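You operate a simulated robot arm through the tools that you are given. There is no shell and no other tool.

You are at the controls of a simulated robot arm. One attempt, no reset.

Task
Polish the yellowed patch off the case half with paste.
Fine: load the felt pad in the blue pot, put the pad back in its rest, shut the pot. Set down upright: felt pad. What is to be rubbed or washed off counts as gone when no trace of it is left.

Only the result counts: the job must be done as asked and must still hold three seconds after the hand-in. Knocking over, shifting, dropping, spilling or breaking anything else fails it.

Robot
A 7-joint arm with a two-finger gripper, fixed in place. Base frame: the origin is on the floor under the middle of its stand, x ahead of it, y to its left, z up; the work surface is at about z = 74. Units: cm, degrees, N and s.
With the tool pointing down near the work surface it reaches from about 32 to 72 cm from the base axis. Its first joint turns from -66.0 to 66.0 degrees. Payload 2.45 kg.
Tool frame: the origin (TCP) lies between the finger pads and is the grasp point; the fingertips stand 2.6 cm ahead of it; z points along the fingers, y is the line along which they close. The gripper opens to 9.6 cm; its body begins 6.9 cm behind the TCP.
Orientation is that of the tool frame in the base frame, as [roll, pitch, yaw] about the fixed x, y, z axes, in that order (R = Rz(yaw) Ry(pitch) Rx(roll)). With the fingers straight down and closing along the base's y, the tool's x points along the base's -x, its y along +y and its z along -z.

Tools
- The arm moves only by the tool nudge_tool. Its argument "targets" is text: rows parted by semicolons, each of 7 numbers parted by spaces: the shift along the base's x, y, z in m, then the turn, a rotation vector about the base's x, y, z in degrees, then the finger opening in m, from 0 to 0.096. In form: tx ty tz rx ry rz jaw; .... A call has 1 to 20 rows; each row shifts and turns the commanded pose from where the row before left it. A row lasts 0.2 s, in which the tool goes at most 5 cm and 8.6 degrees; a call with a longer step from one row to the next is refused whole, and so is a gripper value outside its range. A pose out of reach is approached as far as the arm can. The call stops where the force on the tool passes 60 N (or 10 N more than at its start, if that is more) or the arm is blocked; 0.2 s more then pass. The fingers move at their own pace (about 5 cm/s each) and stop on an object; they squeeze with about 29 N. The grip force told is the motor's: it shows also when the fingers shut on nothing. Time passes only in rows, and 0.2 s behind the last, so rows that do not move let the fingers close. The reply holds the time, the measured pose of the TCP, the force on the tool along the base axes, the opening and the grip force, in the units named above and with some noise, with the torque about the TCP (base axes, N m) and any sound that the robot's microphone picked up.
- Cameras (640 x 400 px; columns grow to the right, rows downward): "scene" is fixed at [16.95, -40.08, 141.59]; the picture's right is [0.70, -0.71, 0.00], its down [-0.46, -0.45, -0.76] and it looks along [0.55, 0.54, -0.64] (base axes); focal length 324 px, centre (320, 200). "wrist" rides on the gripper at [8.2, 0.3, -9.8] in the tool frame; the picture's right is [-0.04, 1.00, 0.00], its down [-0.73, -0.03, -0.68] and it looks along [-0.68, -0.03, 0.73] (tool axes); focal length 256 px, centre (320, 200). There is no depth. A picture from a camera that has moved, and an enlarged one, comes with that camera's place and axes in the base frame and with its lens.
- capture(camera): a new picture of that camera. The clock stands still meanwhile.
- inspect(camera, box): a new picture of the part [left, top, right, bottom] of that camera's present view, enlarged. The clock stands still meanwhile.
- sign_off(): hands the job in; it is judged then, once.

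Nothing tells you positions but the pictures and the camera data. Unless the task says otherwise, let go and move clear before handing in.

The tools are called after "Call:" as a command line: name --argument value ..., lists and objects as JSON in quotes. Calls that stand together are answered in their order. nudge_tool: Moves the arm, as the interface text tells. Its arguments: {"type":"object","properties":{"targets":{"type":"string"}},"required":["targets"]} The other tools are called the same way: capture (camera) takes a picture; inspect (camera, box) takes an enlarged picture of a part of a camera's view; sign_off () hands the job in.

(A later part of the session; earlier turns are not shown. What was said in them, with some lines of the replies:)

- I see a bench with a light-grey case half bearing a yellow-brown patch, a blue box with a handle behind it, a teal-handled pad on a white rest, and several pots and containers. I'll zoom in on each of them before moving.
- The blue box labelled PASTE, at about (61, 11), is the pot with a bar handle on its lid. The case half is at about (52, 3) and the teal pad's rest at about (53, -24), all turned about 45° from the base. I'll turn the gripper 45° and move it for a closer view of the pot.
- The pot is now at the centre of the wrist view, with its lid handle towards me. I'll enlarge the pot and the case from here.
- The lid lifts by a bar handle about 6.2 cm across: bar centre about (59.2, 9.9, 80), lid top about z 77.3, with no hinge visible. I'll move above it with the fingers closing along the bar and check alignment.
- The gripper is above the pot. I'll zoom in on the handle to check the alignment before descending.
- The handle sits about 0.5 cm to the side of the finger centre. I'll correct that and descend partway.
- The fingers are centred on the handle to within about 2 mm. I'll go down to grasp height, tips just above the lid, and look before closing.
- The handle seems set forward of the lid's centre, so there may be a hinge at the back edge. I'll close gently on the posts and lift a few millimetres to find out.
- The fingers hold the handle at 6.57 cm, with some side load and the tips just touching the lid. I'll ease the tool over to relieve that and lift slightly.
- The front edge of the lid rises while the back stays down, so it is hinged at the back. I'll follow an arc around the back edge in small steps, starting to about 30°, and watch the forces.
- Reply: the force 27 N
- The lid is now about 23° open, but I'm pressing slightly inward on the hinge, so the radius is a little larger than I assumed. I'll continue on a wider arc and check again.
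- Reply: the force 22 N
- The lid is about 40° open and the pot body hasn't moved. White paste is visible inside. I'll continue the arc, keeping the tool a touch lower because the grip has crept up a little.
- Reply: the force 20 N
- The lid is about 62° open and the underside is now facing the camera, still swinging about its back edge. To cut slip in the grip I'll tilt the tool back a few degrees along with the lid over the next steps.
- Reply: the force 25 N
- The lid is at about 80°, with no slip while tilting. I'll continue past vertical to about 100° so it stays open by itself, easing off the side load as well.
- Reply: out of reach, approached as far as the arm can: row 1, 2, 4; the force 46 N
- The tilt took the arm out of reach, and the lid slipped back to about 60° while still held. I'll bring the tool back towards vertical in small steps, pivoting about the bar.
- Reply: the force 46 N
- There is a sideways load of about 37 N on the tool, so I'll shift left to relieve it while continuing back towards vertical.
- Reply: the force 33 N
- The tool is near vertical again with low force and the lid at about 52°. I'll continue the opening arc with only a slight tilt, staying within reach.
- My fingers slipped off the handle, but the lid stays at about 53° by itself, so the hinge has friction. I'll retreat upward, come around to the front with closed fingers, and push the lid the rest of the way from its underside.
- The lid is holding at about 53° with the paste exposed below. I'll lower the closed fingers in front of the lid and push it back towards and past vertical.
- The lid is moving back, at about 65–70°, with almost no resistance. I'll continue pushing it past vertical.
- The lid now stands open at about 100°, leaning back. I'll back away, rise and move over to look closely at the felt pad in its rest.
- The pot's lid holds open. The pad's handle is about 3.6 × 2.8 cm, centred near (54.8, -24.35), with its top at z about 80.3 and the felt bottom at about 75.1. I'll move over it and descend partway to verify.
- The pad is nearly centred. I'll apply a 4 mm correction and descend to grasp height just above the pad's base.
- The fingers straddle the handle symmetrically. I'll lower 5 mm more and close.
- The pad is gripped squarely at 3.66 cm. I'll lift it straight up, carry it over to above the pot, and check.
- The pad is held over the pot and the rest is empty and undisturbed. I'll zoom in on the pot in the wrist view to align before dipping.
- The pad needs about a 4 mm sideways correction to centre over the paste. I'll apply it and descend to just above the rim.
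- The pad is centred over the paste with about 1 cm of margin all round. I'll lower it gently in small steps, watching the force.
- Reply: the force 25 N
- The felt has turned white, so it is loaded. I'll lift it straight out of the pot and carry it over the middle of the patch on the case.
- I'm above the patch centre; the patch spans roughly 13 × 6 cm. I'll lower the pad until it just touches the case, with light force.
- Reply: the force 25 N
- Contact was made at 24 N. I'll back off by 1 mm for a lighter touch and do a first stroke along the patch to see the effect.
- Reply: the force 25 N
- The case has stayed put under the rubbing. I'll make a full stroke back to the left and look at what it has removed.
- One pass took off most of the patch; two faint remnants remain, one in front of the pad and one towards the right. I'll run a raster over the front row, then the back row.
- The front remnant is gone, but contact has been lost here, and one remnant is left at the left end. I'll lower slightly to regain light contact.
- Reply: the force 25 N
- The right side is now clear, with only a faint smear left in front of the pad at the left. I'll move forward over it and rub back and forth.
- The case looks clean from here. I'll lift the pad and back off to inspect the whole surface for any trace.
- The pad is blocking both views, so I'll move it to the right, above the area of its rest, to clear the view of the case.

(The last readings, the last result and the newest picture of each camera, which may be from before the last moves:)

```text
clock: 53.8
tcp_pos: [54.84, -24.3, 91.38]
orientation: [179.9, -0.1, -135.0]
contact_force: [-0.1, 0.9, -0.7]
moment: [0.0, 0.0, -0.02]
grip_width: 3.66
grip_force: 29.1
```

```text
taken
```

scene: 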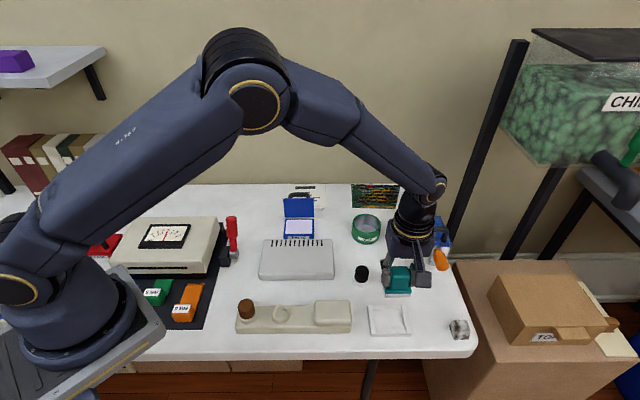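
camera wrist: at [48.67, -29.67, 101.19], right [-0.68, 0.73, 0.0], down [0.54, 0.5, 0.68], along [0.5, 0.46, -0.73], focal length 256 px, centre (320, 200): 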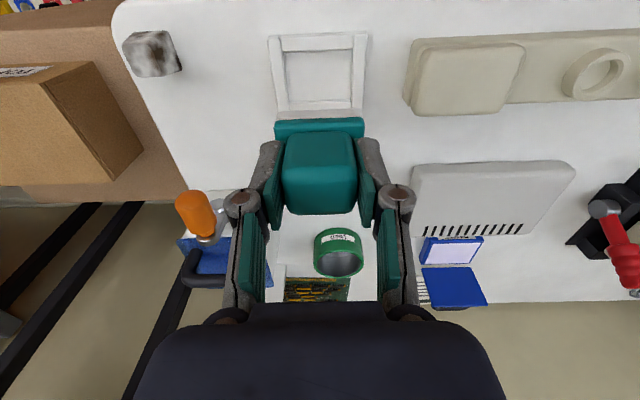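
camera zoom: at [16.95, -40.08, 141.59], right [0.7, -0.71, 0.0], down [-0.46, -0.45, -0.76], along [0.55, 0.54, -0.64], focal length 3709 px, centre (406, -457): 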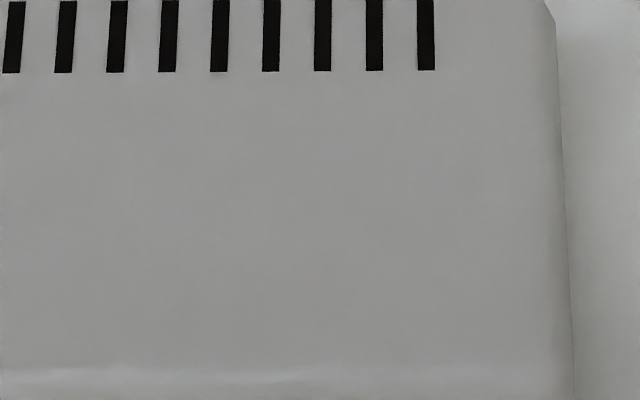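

Call:
inspect --camera "wrist" --box '[400, 150, 590, 250]'

Call:
inspect --camera "wrist" --box '[240, 20, 400, 150]'

Call:
inspect --camera "scene" --box '[350, 260, 450, 350]'

```text
3.37 times, centred on (495, 200) of wrist
camera zoom: at [48.67, -29.67, 101.19], right [-0.68, 0.73, 0.0], down [0.54, 0.5, 0.68], along [0.5, 0.46, -0.73], focal length 862 px, centre (-270, 200)
```

zoom: 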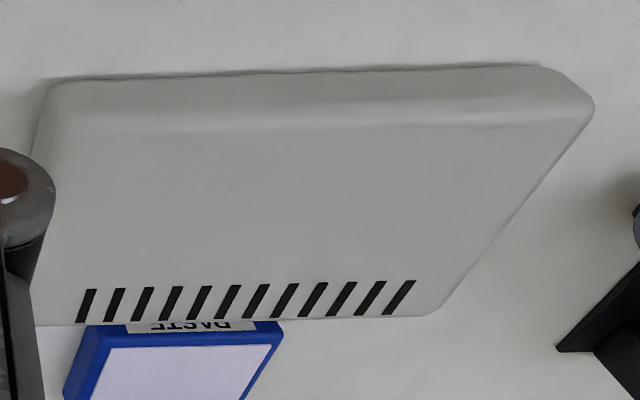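

```text
3.08 times, centred on (320, 85) of wrist
camera zoom: at [48.67, -29.67, 101.19], right [-0.68, 0.73, 0.0], down [0.54, 0.5, 0.68], along [0.5, 0.46, -0.73], focal length 788 px, centre (320, 554)
```

zoom: 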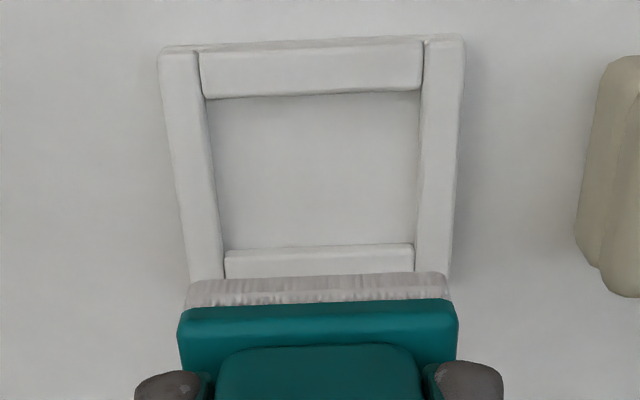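

```text
4.44 times, centred on (400, 305) of scene
camera zoom: at [16.95, -40.08, 141.59], right [0.7, -0.71, 0.0], down [-0.46, -0.45, -0.76], along [0.55, 0.54, -0.64], focal length 1442 px, centre (-36, -267)
```

zoom: 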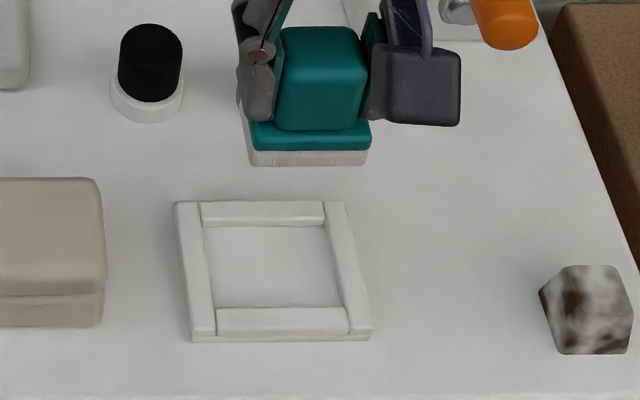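

No trace of the patch remains, from either camera. I'll return the pad to its rest: a small alignment correction, then down to just above the tray.

Call:
nudge_tool --targets "-0.0008 -0.0022 -0.02 0 0 0 0.02; 0 0 -0.03 0 0 0 0.02; 0 0 -0.03 0 0 0 0.02; 0 0 -0.007 0 0 0 0.02; 0 0 0 0 0 0 0.02"

Call:
inspect --camera "wrist" --box '[200, 40, 440, 190]'

Call:
inspect --camera "scene" --box '[350, 270, 430, 350]'

```text
clock: 55.0
tcp_pos: [54.78, -24.49, 82.7]
orientation: [-180.0, 0.0, -135.1]
contact_force: [0.1, 0.4, -0.2]
moment: [-0.03, 0.02, 0.02]
grip_width: 3.63
grip_force: 28.5
```

```text
2.67 times, centred on (320, 115) of wrist
camera zoom: at [48.75, -29.75, 92.53], right [-0.68, 0.73, 0.0], down [0.54, 0.5, 0.68], along [0.5, 0.46, -0.73], focal length 683 px, centre (320, 427)
```

zoom: 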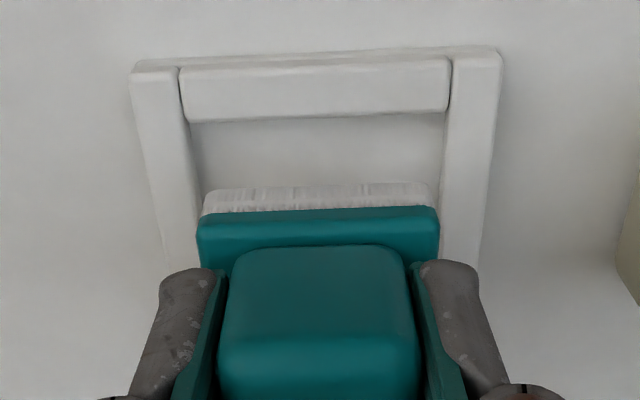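

```text
5.00 times, centred on (390, 310) of scene
camera zoom: at [16.95, -40.08, 141.59], right [0.7, -0.71, 0.0], down [-0.46, -0.45, -0.76], along [0.55, 0.54, -0.64], focal length 1623 px, centre (-30, -350)
```

zoom: 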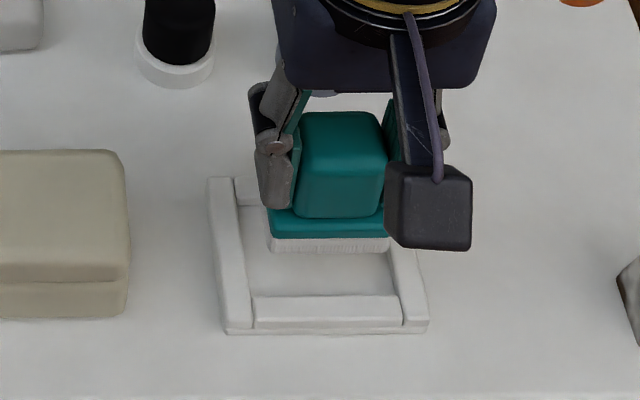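

Lateral alignment matches the original placement, but the pad sits about 4 mm too far back. I'll shift it forward and lower towards the tray floor.

Call:
nudge_tool --targets "-0.0028 -0.0028 0 0 0 0 0.02; 0 0 -0.01 0 0 0 0.02; 0 0 -0.007 0 0 0 0.02; 0 0 0 0 0 0 0.02"

Call:
inspect --camera "wrist" --box '[200, 40, 440, 190]'

Call:
inspect --camera "scene" --box '[350, 270, 430, 350]'

```text
clock: 56.0
tcp_pos: [54.52, -24.79, 81.05]
orientation: [-179.9, 0.1, -135.0]
contact_force: [0.5, -0.4, -0.8]
moment: [0.02, 0.02, 0.0]
grip_width: 3.68
grip_force: 28.8
```

```text
2.67 times, centred on (320, 115) of wrist
camera zoom: at [48.34, -30.1, 90.9], right [-0.68, 0.73, 0.0], down [0.54, 0.5, 0.68], along [0.5, 0.46, -0.73], focal length 683 px, centre (320, 427)
```

zoom: 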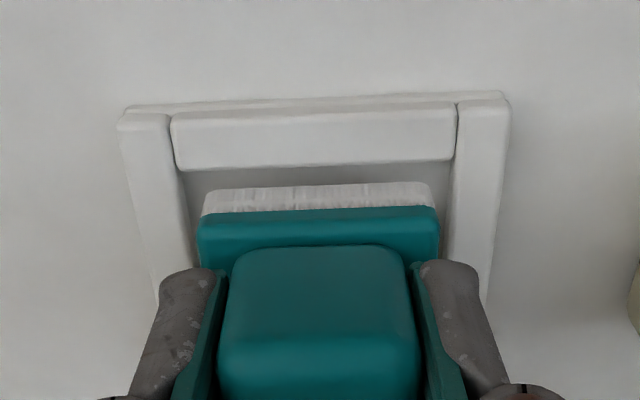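

```text
5.00 times, centred on (390, 310) of scene
camera zoom: at [16.95, -40.08, 141.59], right [0.7, -0.71, 0.0], down [-0.46, -0.45, -0.76], along [0.55, 0.54, -0.64], focal length 1623 px, centre (-30, -350)
```

zoom: 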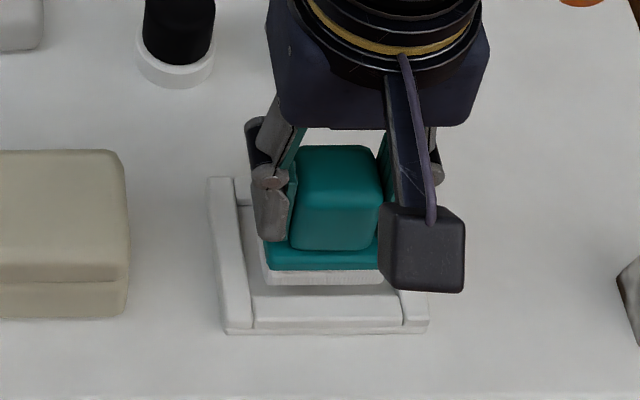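

Call:
nudge_tool --targets "0.001 0.001 -0.002 0 0 0 0.02; 0 0 -0.0015 0 0 0 0.02; 0 0 -0.001 0 0 0 0.02; 0 0 0 0 0 0 0.02"

Call:
inspect --camera "scene" --box '[350, 270, 430, 350]'

```text
clock: 57.0
tcp_pos: [54.57, -24.56, 80.54]
orientation: [-179.9, 0.2, -135.1]
contact_force: [0.3, 0.4, -1.1]
moment: [0.02, 0.0, 0.02]
grip_width: 3.65
grip_force: 29.0
```

```text
5.00 times, centred on (390, 310) of scene
camera zoom: at [16.95, -40.08, 141.59], right [0.7, -0.71, 0.0], down [-0.46, -0.45, -0.76], along [0.55, 0.54, -0.64], focal length 1623 px, centre (-30, -350)
```

zoom: 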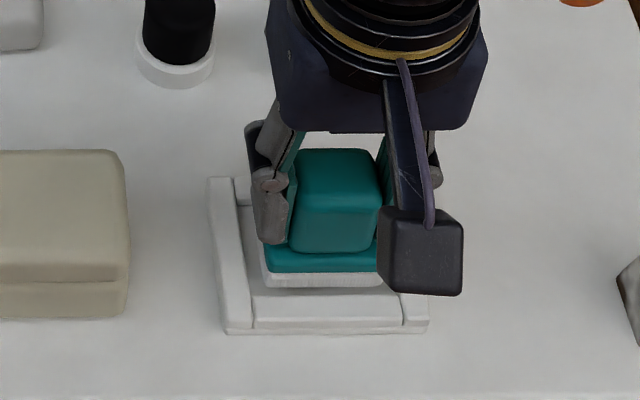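

Call:
nudge_tool --targets "0 0 -0.001 0 0 0 0.02; 0 0 -0.001 0 0 0 0.02; 0 0 0 0 0 0 0.02"

```text
clock: 57.8
tcp_pos: [54.56, -24.69, 80.45]
orientation: [179.9, 0.1, -135.0]
contact_force: [-0.6, -0.7, -1.1]
moment: [-0.01, 0.0, 0.01]
grip_width: 3.64
grip_force: 28.9
```

Call:
nudge_tool --targets "0 0 -0.001 0 0 0 0.02; 0 0 -0.001 0 0 0 0.02; 0 0 0 0 0 0 0.02"

```text
clock: 58.6
tcp_pos: [54.61, -24.49, 80.25]
orientation: [180.0, 0.0, -134.9]
contact_force: [0.0, -0.3, 0.1]
moment: [-0.02, 0.02, 0.04]
grip_width: 3.65
grip_force: 28.6
```

Call:
nudge_tool --targets "0 0 -0.001 0 0 0 0.02; 0 0 -0.0005 0 0 0 0.02; 0 0 0 0 0 0 0.02"

Call:
inspect --camera "scene" --box '[350, 270, 430, 350]'

Call:
inspect --camera "wrist" --box '[200, 40, 440, 190]'

```text
clock: 59.4
tcp_pos: [54.62, -24.65, 80.21]
orientation: [-180.0, 0.1, -135.1]
contact_force: [0.4, 0.3, -1.7]
moment: [-0.02, -0.04, 0.02]
grip_width: 3.65
grip_force: 29.3
```

```text
5.00 times, centred on (390, 310) of scene
camera zoom: at [16.95, -40.08, 141.59], right [0.7, -0.71, 0.0], down [-0.46, -0.45, -0.76], along [0.55, 0.54, -0.64], focal length 1623 px, centre (-30, -350)
```

zoom: 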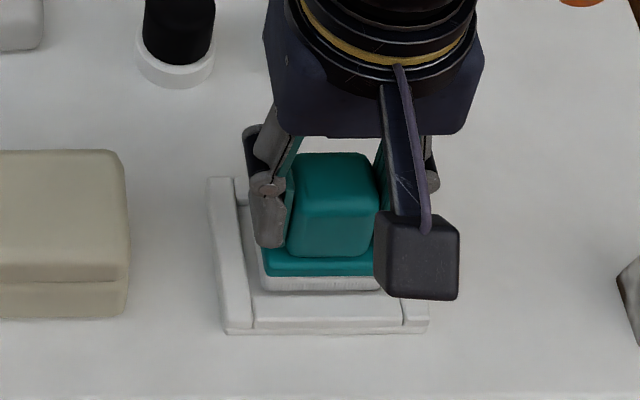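

```text
2.67 times, centred on (320, 115) of wrist
camera zoom: at [48.5, -29.98, 90.04], right [-0.68, 0.73, 0.0], down [0.54, 0.5, 0.68], along [0.5, 0.46, -0.73], focal length 683 px, centre (320, 427)
```

zoom: 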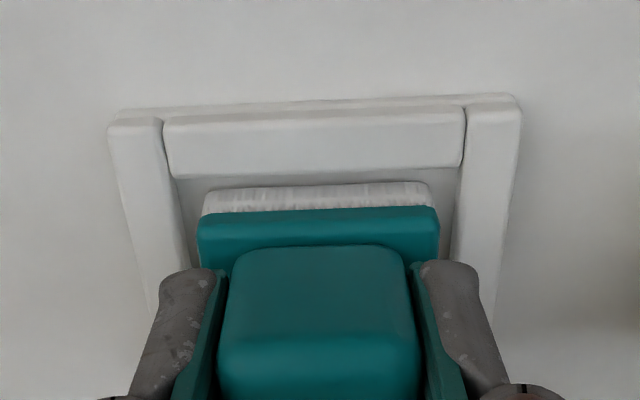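

Call:
nudge_tool --targets "0 0 -0.001 0 0 0 0.02; 0 0 -0.001 0 0 0 0.02; 0 0 0 0 0 0 0.02"

```text
clock: 60.2
tcp_pos: [54.62, -24.53, 80.17]
orientation: [-179.9, 0.1, -135.0]
contact_force: [-0.3, 1.6, 10.5]
moment: [0.17, 0.15, -0.02]
grip_width: 3.65
grip_force: 29.5
```

The pad has touched down at 10 N. I'll ease off slightly, open the fingers and look.

Call:
nudge_tool --targets "0 0 0.0005 0 0 0 0.02; 0 0 0 0 0 0 0.036; 0 0 0 0 0 0 0.045; 0 0 0 0 0 0 0.06; 0 0 0 0 0 0 0.075; 0 0 0 0 0 0 0.08; 0 0 0 0 0 0 0.08"

Call:
inspect --camera "wrist" --box '[200, 40, 440, 190]'

Call:
inspect --camera "scene" --box '[350, 270, 430, 350]'

```text
clock: 61.8
tcp_pos: [54.61, -24.56, 80.1]
orientation: [-179.9, 0.1, -135.1]
contact_force: [0.1, 0.7, 0.1]
moment: [0.01, -0.01, -0.03]
grip_width: 8.0
grip_force: 0.0
```

```text
2.67 times, centred on (320, 115) of wrist
camera zoom: at [48.42, -29.93, 89.94], right [-0.68, 0.73, 0.0], down [0.54, 0.5, 0.68], along [0.5, 0.46, -0.73], focal length 683 px, centre (320, 427)
```

zoom: 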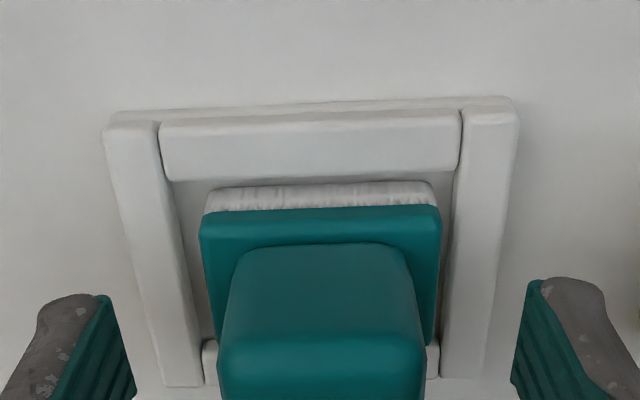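

```text
5.00 times, centred on (390, 310) of scene
camera zoom: at [16.95, -40.08, 141.59], right [0.7, -0.71, 0.0], down [-0.46, -0.45, -0.76], along [0.55, 0.54, -0.64], focal length 1623 px, centre (-30, -350)
```

zoom: 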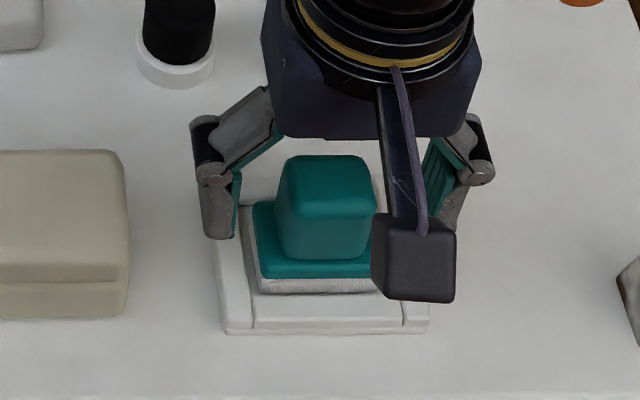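

The pad stands upright in its rest. I'll rise clear and travel around to behind the open lid, ready to push it shut.

Call:
nudge_tool --targets "0 0 0.03 0 0 0 0.08; 0 0 0.045 0 0 0 0.08; 0 0 0.045 0 0 0 0.05; 0.003 0.045 0 0 0 0 0.02; 0.003 0.045 0 0 0 0 0.0; 0.003 0.045 0 0 0 0 0.0; 0.003 0.045 0 0 0 0 0.0; 0.003 0.045 0 0 0 0 0.0; 0.018 0.036 0 0 0 0 0; 0.022 0.036 0 0 0 0 0; 0.022 0.036 0 0 0 0 0; 0.022 0.036 0 0 0 0 0; 0.022 0.036 0 0 0 0 0; 0 0.015 0 0 0 0 0; 0 0 0 0 0 0 0"

Call:
capture --camera "wrist"

Call:
capture --camera "scene"

```text
clock: 65.0
tcp_pos: [66.38, 17.68, 92.09]
orientation: [180.0, 0.0, -135.0]
contact_force: [0.1, -0.1, 0.4]
moment: [0.0, 0.0, -0.03]
grip_width: 0.0
grip_force: 28.2
```

```text
taken
camera wrist: at [60.28, 12.13, 102.02], right [-0.68, 0.74, 0.0], down [0.54, 0.5, 0.68], along [0.5, 0.46, -0.73], focal length 256 px, centre (320, 200)
```

wrist: 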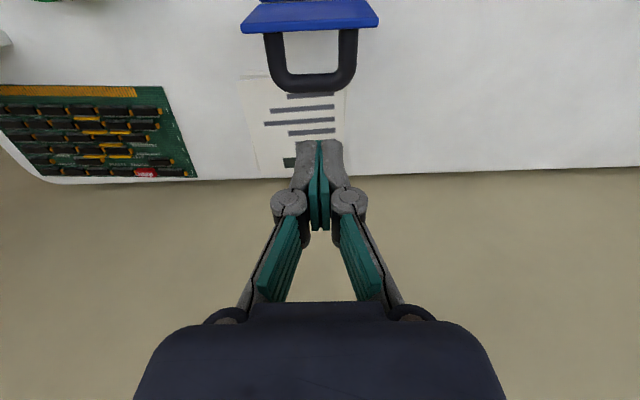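

```text
taken
```

scene: 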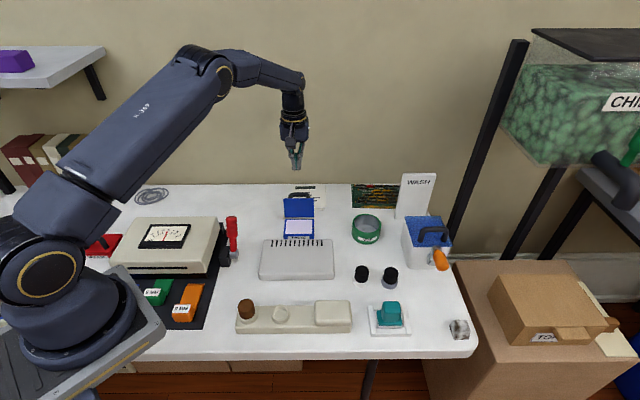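

The bar of the lid handle is just in front of and below the fingers. I'll move a little further back and to the side for clearance, then descend behind the bar.

Call:
nudge_tool --targets "0.0117 0.0046 0 0 0 0 0; 0 0 -0.04 0 0 0 0; 0 0 -0.04 0 0 0 0; 0 0 -0.017 0 0 0 0; 0 0 0 0 0 0 0"

Call:
capture --camera "wrist"

Call:
inspect --camera "scene" --box '[260, 150, 340, 245]'

```text
clock: 66.2
tcp_pos: [67.73, 18.0, 82.42]
orientation: [-179.9, 0.1, -135.0]
contact_force: [0.5, -0.2, -1.1]
moment: [0.02, -0.01, 0.01]
grip_width: 0.02
grip_force: 28.2
```

```text
taken
camera wrist: at [61.56, 12.51, 92.22], right [-0.68, 0.73, 0.0], down [0.54, 0.5, 0.68], along [0.5, 0.46, -0.73], focal length 256 px, centre (320, 200)
```

wrist: 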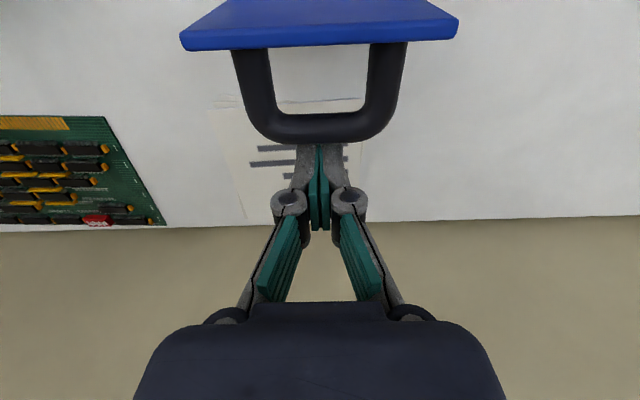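

```text
4.21 times, centred on (300, 198) of scene
camera zoom: at [16.95, -40.08, 141.59], right [0.7, -0.71, 0.0], down [-0.46, -0.45, -0.76], along [0.55, 0.54, -0.64], focal length 1366 px, centre (404, 210)
```

zoom: 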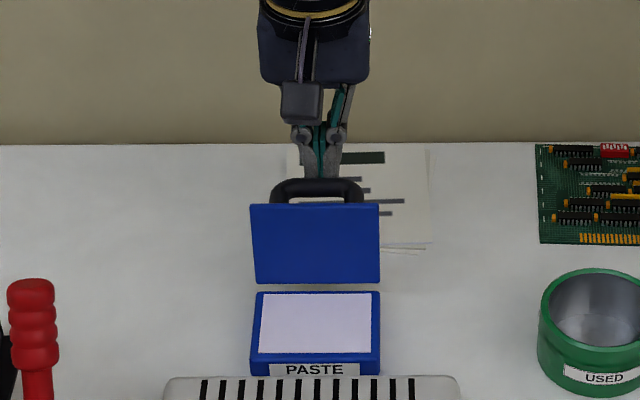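

The closed fingers are behind the bar. I'll push forward steadily and watch the lid swing.

Call:
nudge_tool --targets "-0.0071 -0.0071 0 0 0 0 0; -0.0071 -0.0071 0 0 0 0 0; -0.0071 -0.0071 0 0 0 0 0; -0.0071 -0.0071 0 0 0 0 0; -0.0071 -0.0071 0 0 0 0 0; 0 0 0 0 0 0 0"

Call:
capture --camera "wrist"

Call:
inspect --camera "scene" --box '[260, 150, 340, 245]'

```text
clock: 67.6
tcp_pos: [64.34, 14.39, 82.29]
orientation: [-180.0, -0.1, -135.0]
contact_force: [0.1, -0.7, 0.0]
moment: [-0.02, -0.03, -0.01]
grip_width: 0.0
grip_force: 28.7
```

```text
taken
camera wrist: at [58.17, 8.91, 92.12], right [-0.68, 0.73, 0.0], down [0.54, 0.5, 0.68], along [0.5, 0.46, -0.73], focal length 256 px, centre (320, 200)
```

wrist: 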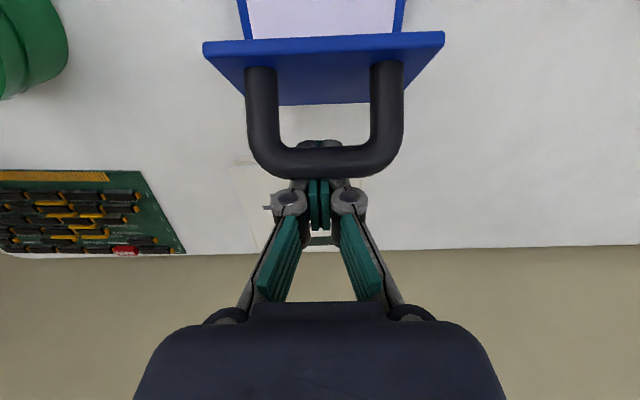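

```text
4.21 times, centred on (300, 198) of scene
camera zoom: at [16.95, -40.08, 141.59], right [0.7, -0.71, 0.0], down [-0.46, -0.45, -0.76], along [0.55, 0.54, -0.64], focal length 1366 px, centre (404, 210)
```

zoom: 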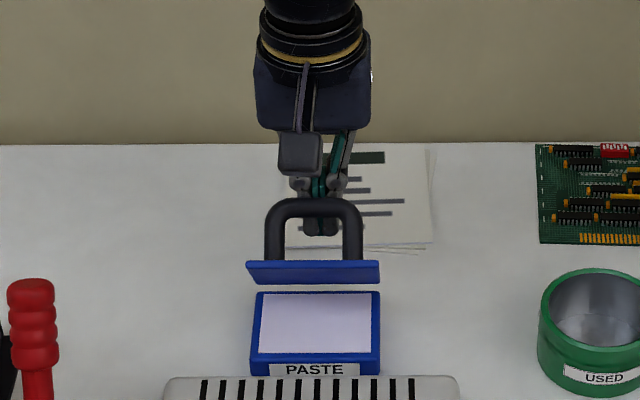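

The lid is swinging down, at about 55°. I'll continue pushing.

Call:
nudge_tool --targets "-0.0071 -0.0071 0 0 0 0 0; -0.0071 -0.0071 0 0 0 0 0; -0.0071 -0.0071 0 0 0 0 0; -0.0036 -0.0036 0 0 0 0 0; 0 0 0 0 0 0 0"

Call:
capture --camera "wrist"

Call:
inspect --camera "scene" --box '[260, 150, 340, 245]'

```text
clock: 68.8
tcp_pos: [61.85, 11.85, 82.33]
orientation: [-179.9, 0.0, -135.0]
contact_force: [0.0, -0.4, -0.4]
moment: [0.01, 0.01, -0.01]
grip_width: 0.0
grip_force: 28.3
```

```text
taken
camera wrist: at [55.66, 6.47, 92.21], right [-0.68, 0.73, 0.0], down [0.54, 0.5, 0.68], along [0.5, 0.46, -0.73], focal length 256 px, centre (320, 200)
```

wrist: 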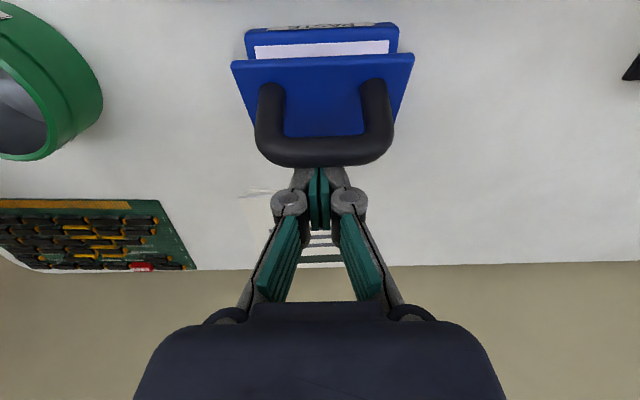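

```text
4.21 times, centred on (300, 198) of scene
camera zoom: at [16.95, -40.08, 141.59], right [0.7, -0.71, 0.0], down [-0.46, -0.45, -0.76], along [0.55, 0.54, -0.64], focal length 1366 px, centre (404, 210)
```

zoom: 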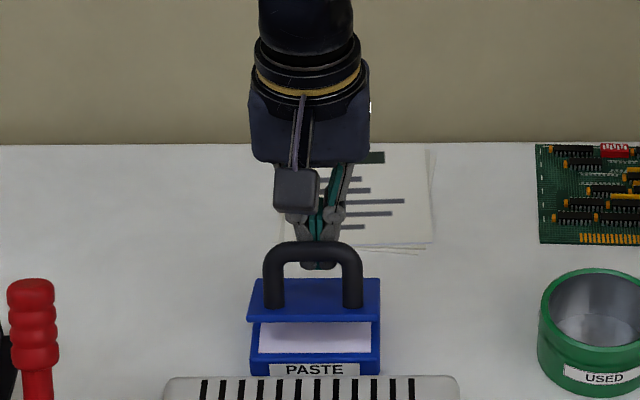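

The lid is at about 27°. I'll push a bit further, then check before pressing it down from above.

Call:
nudge_tool --targets "-0.0050 -0.0050 0 0 0 0 0; -0.0040 -0.0040 0 0 0 0 0; 0 0 0 0 0 0 0"

Call:
inspect --camera "wrist" --box '[200, 20, 440, 200]'

Call:
inspect --camera "scene" --box '[260, 170, 340, 245]'

```text
clock: 69.6
tcp_pos: [60.9, 11.11, 82.2]
orientation: [-180.0, 0.2, -135.0]
contact_force: [-0.5, 1.0, -0.9]
moment: [-0.02, 0.03, -0.01]
grip_width: 0.0
grip_force: 28.1
```

```text
2.22 times, centred on (320, 110) of wrist
camera zoom: at [54.71, 5.66, 92.13], right [-0.68, 0.73, 0.0], down [0.54, 0.5, 0.68], along [0.5, 0.46, -0.73], focal length 569 px, centre (320, 400)
```

zoom: 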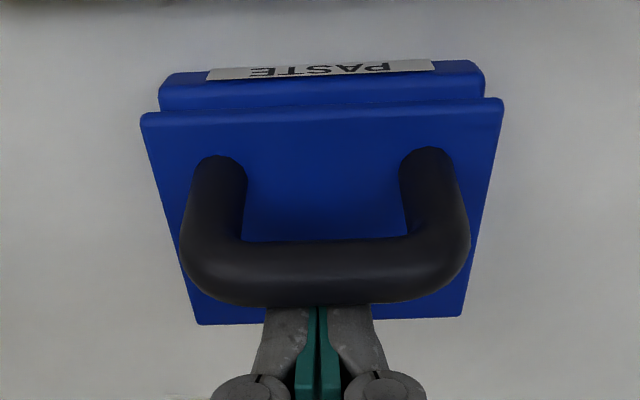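

```text
5.33 times, centred on (300, 208) of scene
camera zoom: at [16.95, -40.08, 141.59], right [0.7, -0.71, 0.0], down [-0.46, -0.45, -0.76], along [0.55, 0.54, -0.64], focal length 1731 px, centre (427, 160)
```

zoom: 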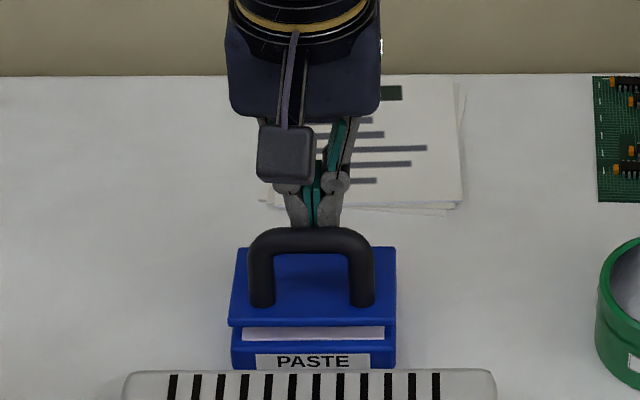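

The lid is nearly shut, about 10° open. I'll back off, rise, and press the bar down gently from above with the closed fingertips.

Call:
nudge_tool --targets "0.006 0.006 0.005 0 0 0 0; 0 0 0.045 0 0 0 0; -0.022 -0.019 0 0 0 0 0; 0 0 -0.02 0 0 0 0; 0 0 -0.006 0 0 0 0; 0 0 0 0 0 0 0"

Call:
inspect --camera "wrist" --box '[200, 20, 440, 200]'

Call:
inspect --camera "scene" --box '[260, 170, 340, 245]'

```text
clock: 71.0
tcp_pos: [59.38, 9.71, 84.67]
orientation: [-180.0, 0.0, -135.0]
contact_force: [-0.5, 0.2, 0.0]
moment: [0.0, -0.01, 0.0]
grip_width: 0.0
grip_force: 28.3
```

```text
2.22 times, centred on (320, 110) of wrist
camera zoom: at [53.19, 4.29, 94.58], right [-0.68, 0.73, 0.0], down [0.54, 0.5, 0.68], along [0.5, 0.46, -0.73], focal length 569 px, centre (320, 400)
```

zoom: 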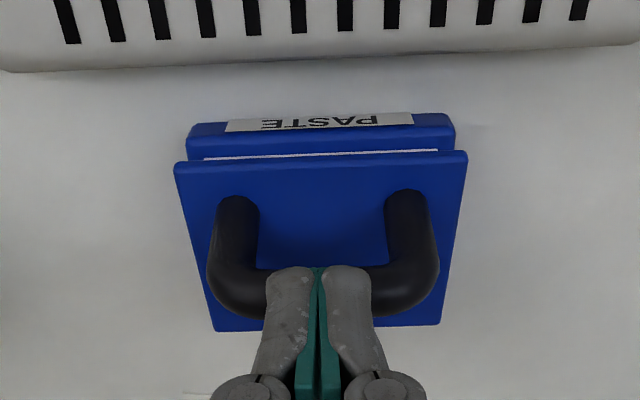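

```text
5.33 times, centred on (300, 208) of scene
camera zoom: at [16.95, -40.08, 141.59], right [0.7, -0.71, 0.0], down [-0.46, -0.45, -0.76], along [0.55, 0.54, -0.64], focal length 1731 px, centre (427, 160)
```

zoom: 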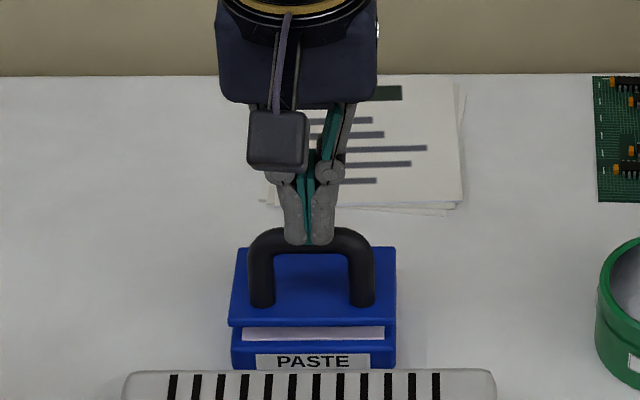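

The fingertips are right above the bar. I'll press down in small steps.

Call:
nudge_tool --targets "0 0 -0.004 0 0 0 0; 0 0 -0.004 0 0 0 0; 0 0 -0.004 0 0 0 0; 0 0 0 0 0 0 0"

Call:
inspect --camera "wrist" --box '[200, 20, 440, 200]'

Call:
inspect --camera "scene" --box '[260, 170, 340, 245]'

```text
clock: 72.0
tcp_pos: [59.31, 9.62, 83.77]
orientation: [-179.9, 0.1, -135.0]
contact_force: [-14.2, -2.5, 40.7]
moment: [-0.23, 0.52, -0.05]
grip_width: 0.59
grip_force: 28.2
```

```text
2.22 times, centred on (320, 110) of wrist
camera zoom: at [53.21, 4.2, 93.59], right [-0.68, 0.73, 0.0], down [0.54, 0.5, 0.68], along [0.5, 0.46, -0.73], focal length 569 px, centre (320, 400)
```

zoom: 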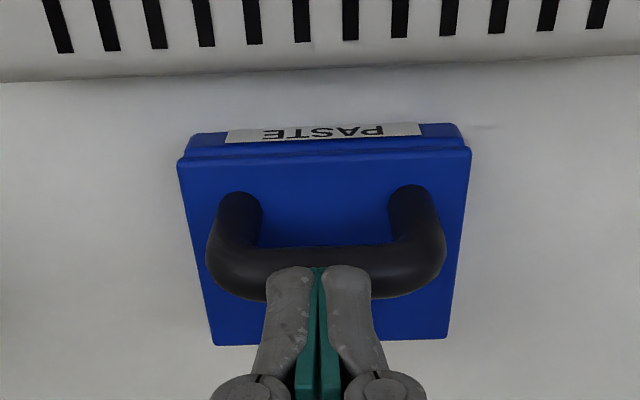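

```text
5.33 times, centred on (300, 208) of scene
camera zoom: at [16.84, -40.1, 141.6], right [0.7, -0.71, 0.0], down [-0.46, -0.45, -0.77], along [0.55, 0.54, -0.64], focal length 1731 px, centre (427, 160)
```

zoom: 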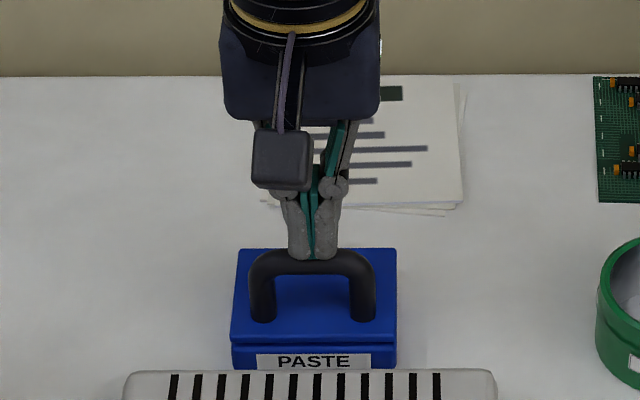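

The lid is down firmly against the pot. I'll lift off and compare it with how it looked at the start.

Call:
nudge_tool --targets "0 0 0.01 0 0 0 0; 0 0 0.04 0 0 0 0; 0 0 0.045 0 0 0 0; -0.03 -0.03 0.02 0 0 0 0; -0.03 -0.03 0.02 0 0 0 0.02; -0.03 -0.02 0.02 0 0 0 0.04; -0.03 0 0.02 0 0 0 0.05; -0.03 0 0 0 0 0 0.05; 0 0 0 0 0 0 0.05"

Call:
inspect --camera "scene" --box '[270, 200, 330, 245]'

Call:
inspect --camera "scene" --box '[360, 290, 420, 345]'

Call:
capture --camera "scene"

Call:
capture --camera "wrist"

```text
clock: 74.0
tcp_pos: [44.04, 1.67, 101.45]
orientation: [-180.0, 0.1, -135.0]
contact_force: [0.6, 0.3, 0.0]
moment: [0.01, 0.0, 0.01]
grip_width: 4.99
grip_force: 0.1
```

```text
8.89 times, centred on (300, 222) of scene
camera zoom: at [16.95, -40.08, 141.59], right [0.7, -0.71, 0.0], down [-0.46, -0.45, -0.76], along [0.55, 0.54, -0.64], focal length 2885 px, centre (498, 0)
```

zoom: 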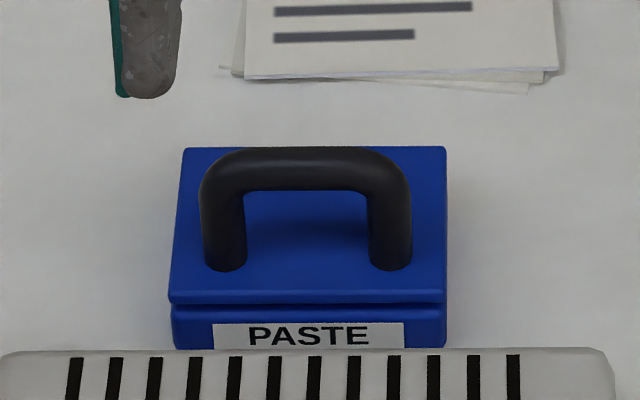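

```text
7.27 times, centred on (390, 318) of scene
camera zoom: at [16.95, -40.08, 141.59], right [0.7, -0.71, 0.0], down [-0.46, -0.45, -0.76], along [0.55, 0.54, -0.64], focal length 2360 px, centre (-189, -654)
```

zoom: 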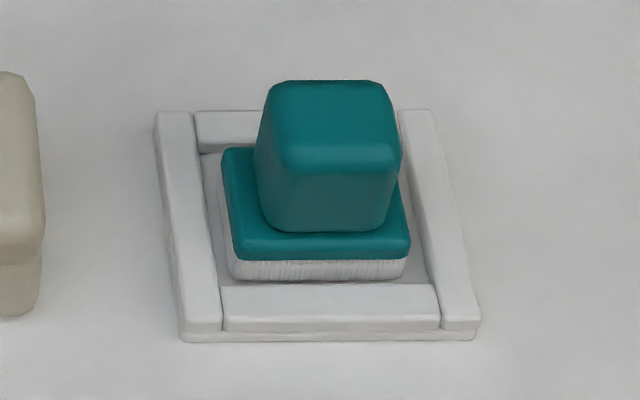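

```text
taken
```

scene: 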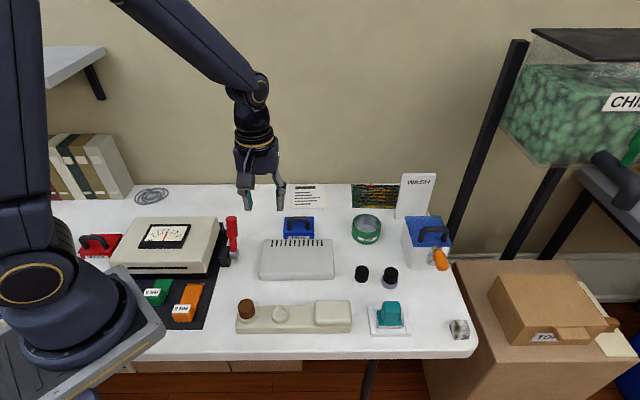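

```text
taken
camera wrist: at [37.82, -3.77, 111.24], right [-0.68, 0.73, 0.0], down [0.54, 0.5, 0.68], along [0.5, 0.46, -0.73], focal length 256 px, centre (320, 200)
```

wrist: 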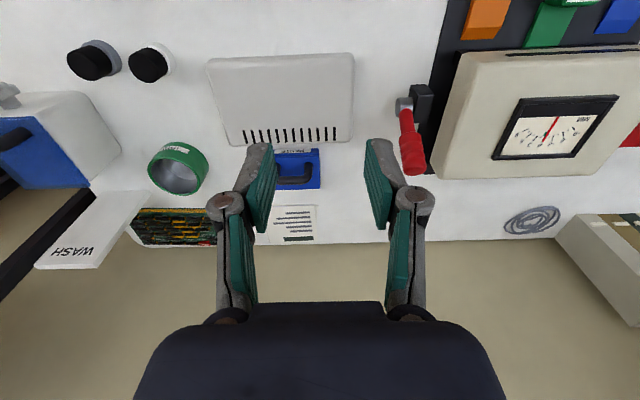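

The pot is shut exactly as at the start, and the pad sits upright in its rest. I'll take one last close look at the case surface before handing in.

Call:
inspect --camera "wrist" --box '[200, 45, 365, 150]'

Call:
inspect --camera "scene" --box '[250, 230, 345, 285]'

Call:
inspect --camera "scene" --box '[340, 170, 500, 350]'

```text
3.81 times, centred on (282, 98) of wrist
camera zoom: at [37.82, -3.77, 111.24], right [-0.68, 0.73, 0.0], down [0.54, 0.5, 0.68], along [0.5, 0.46, -0.73], focal length 975 px, centre (463, 590)
```

zoom: 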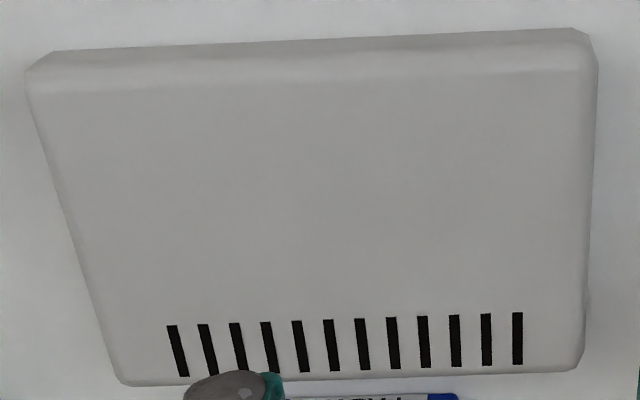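

```text
6.74 times, centred on (298, 258) of scene
camera zoom: at [16.95, -40.08, 141.59], right [0.7, -0.71, 0.0], down [-0.46, -0.45, -0.76], along [0.55, 0.54, -0.64], focal length 2186 px, centre (472, -187)
```

zoom: 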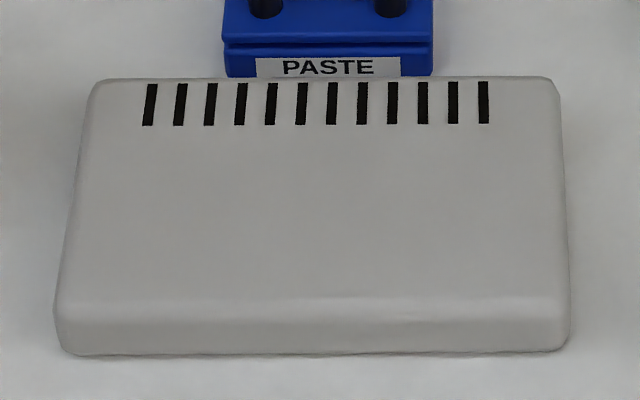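

```text
2.22 times, centred on (420, 260) of scene
camera zoom: at [16.95, -40.08, 141.59], right [0.7, -0.71, 0.0], down [-0.46, -0.45, -0.76], along [0.55, 0.54, -0.64], focal length 721 px, centre (98, 67)
```

zoom: 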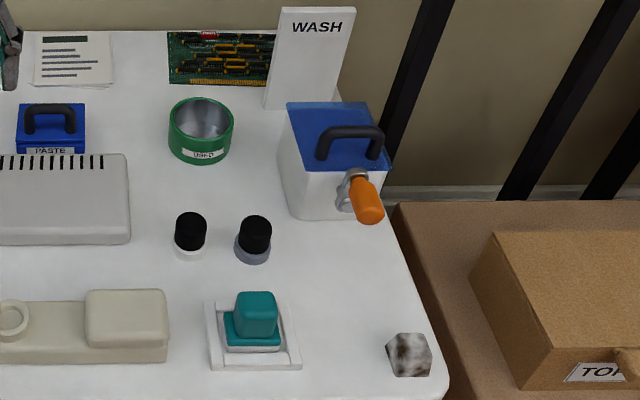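

The case surface shows no trace of the patch, the pad stands upright in its rest, the pot is shut, and nothing else has moved. The arm is clear and the gripper is empty, so I'm handing in.

Call:
sign_off

```text
The job is handed in.
```

The yellowed patch is polished off the case half. In close-ups from both cameras I could see no trace of it before I handed in.

- **Felt pad:** I loaded it in the blue pot and used it on the patch. It now stands upright in its rest, about 3 mm further forward than it started.
- **Blue pot:** it is shut, and the lid looks exactly as it did at the start. While I was opening it, the arm ran out of reach and my grip slipped off the handle. The lid held its position, so I pushed it the rest of the way with closed fingers. The pot did not move.
- **Everything else:** I saw nothing knocked over, spilled or shifted. The arm was clear and the gripper empty at hand-in.
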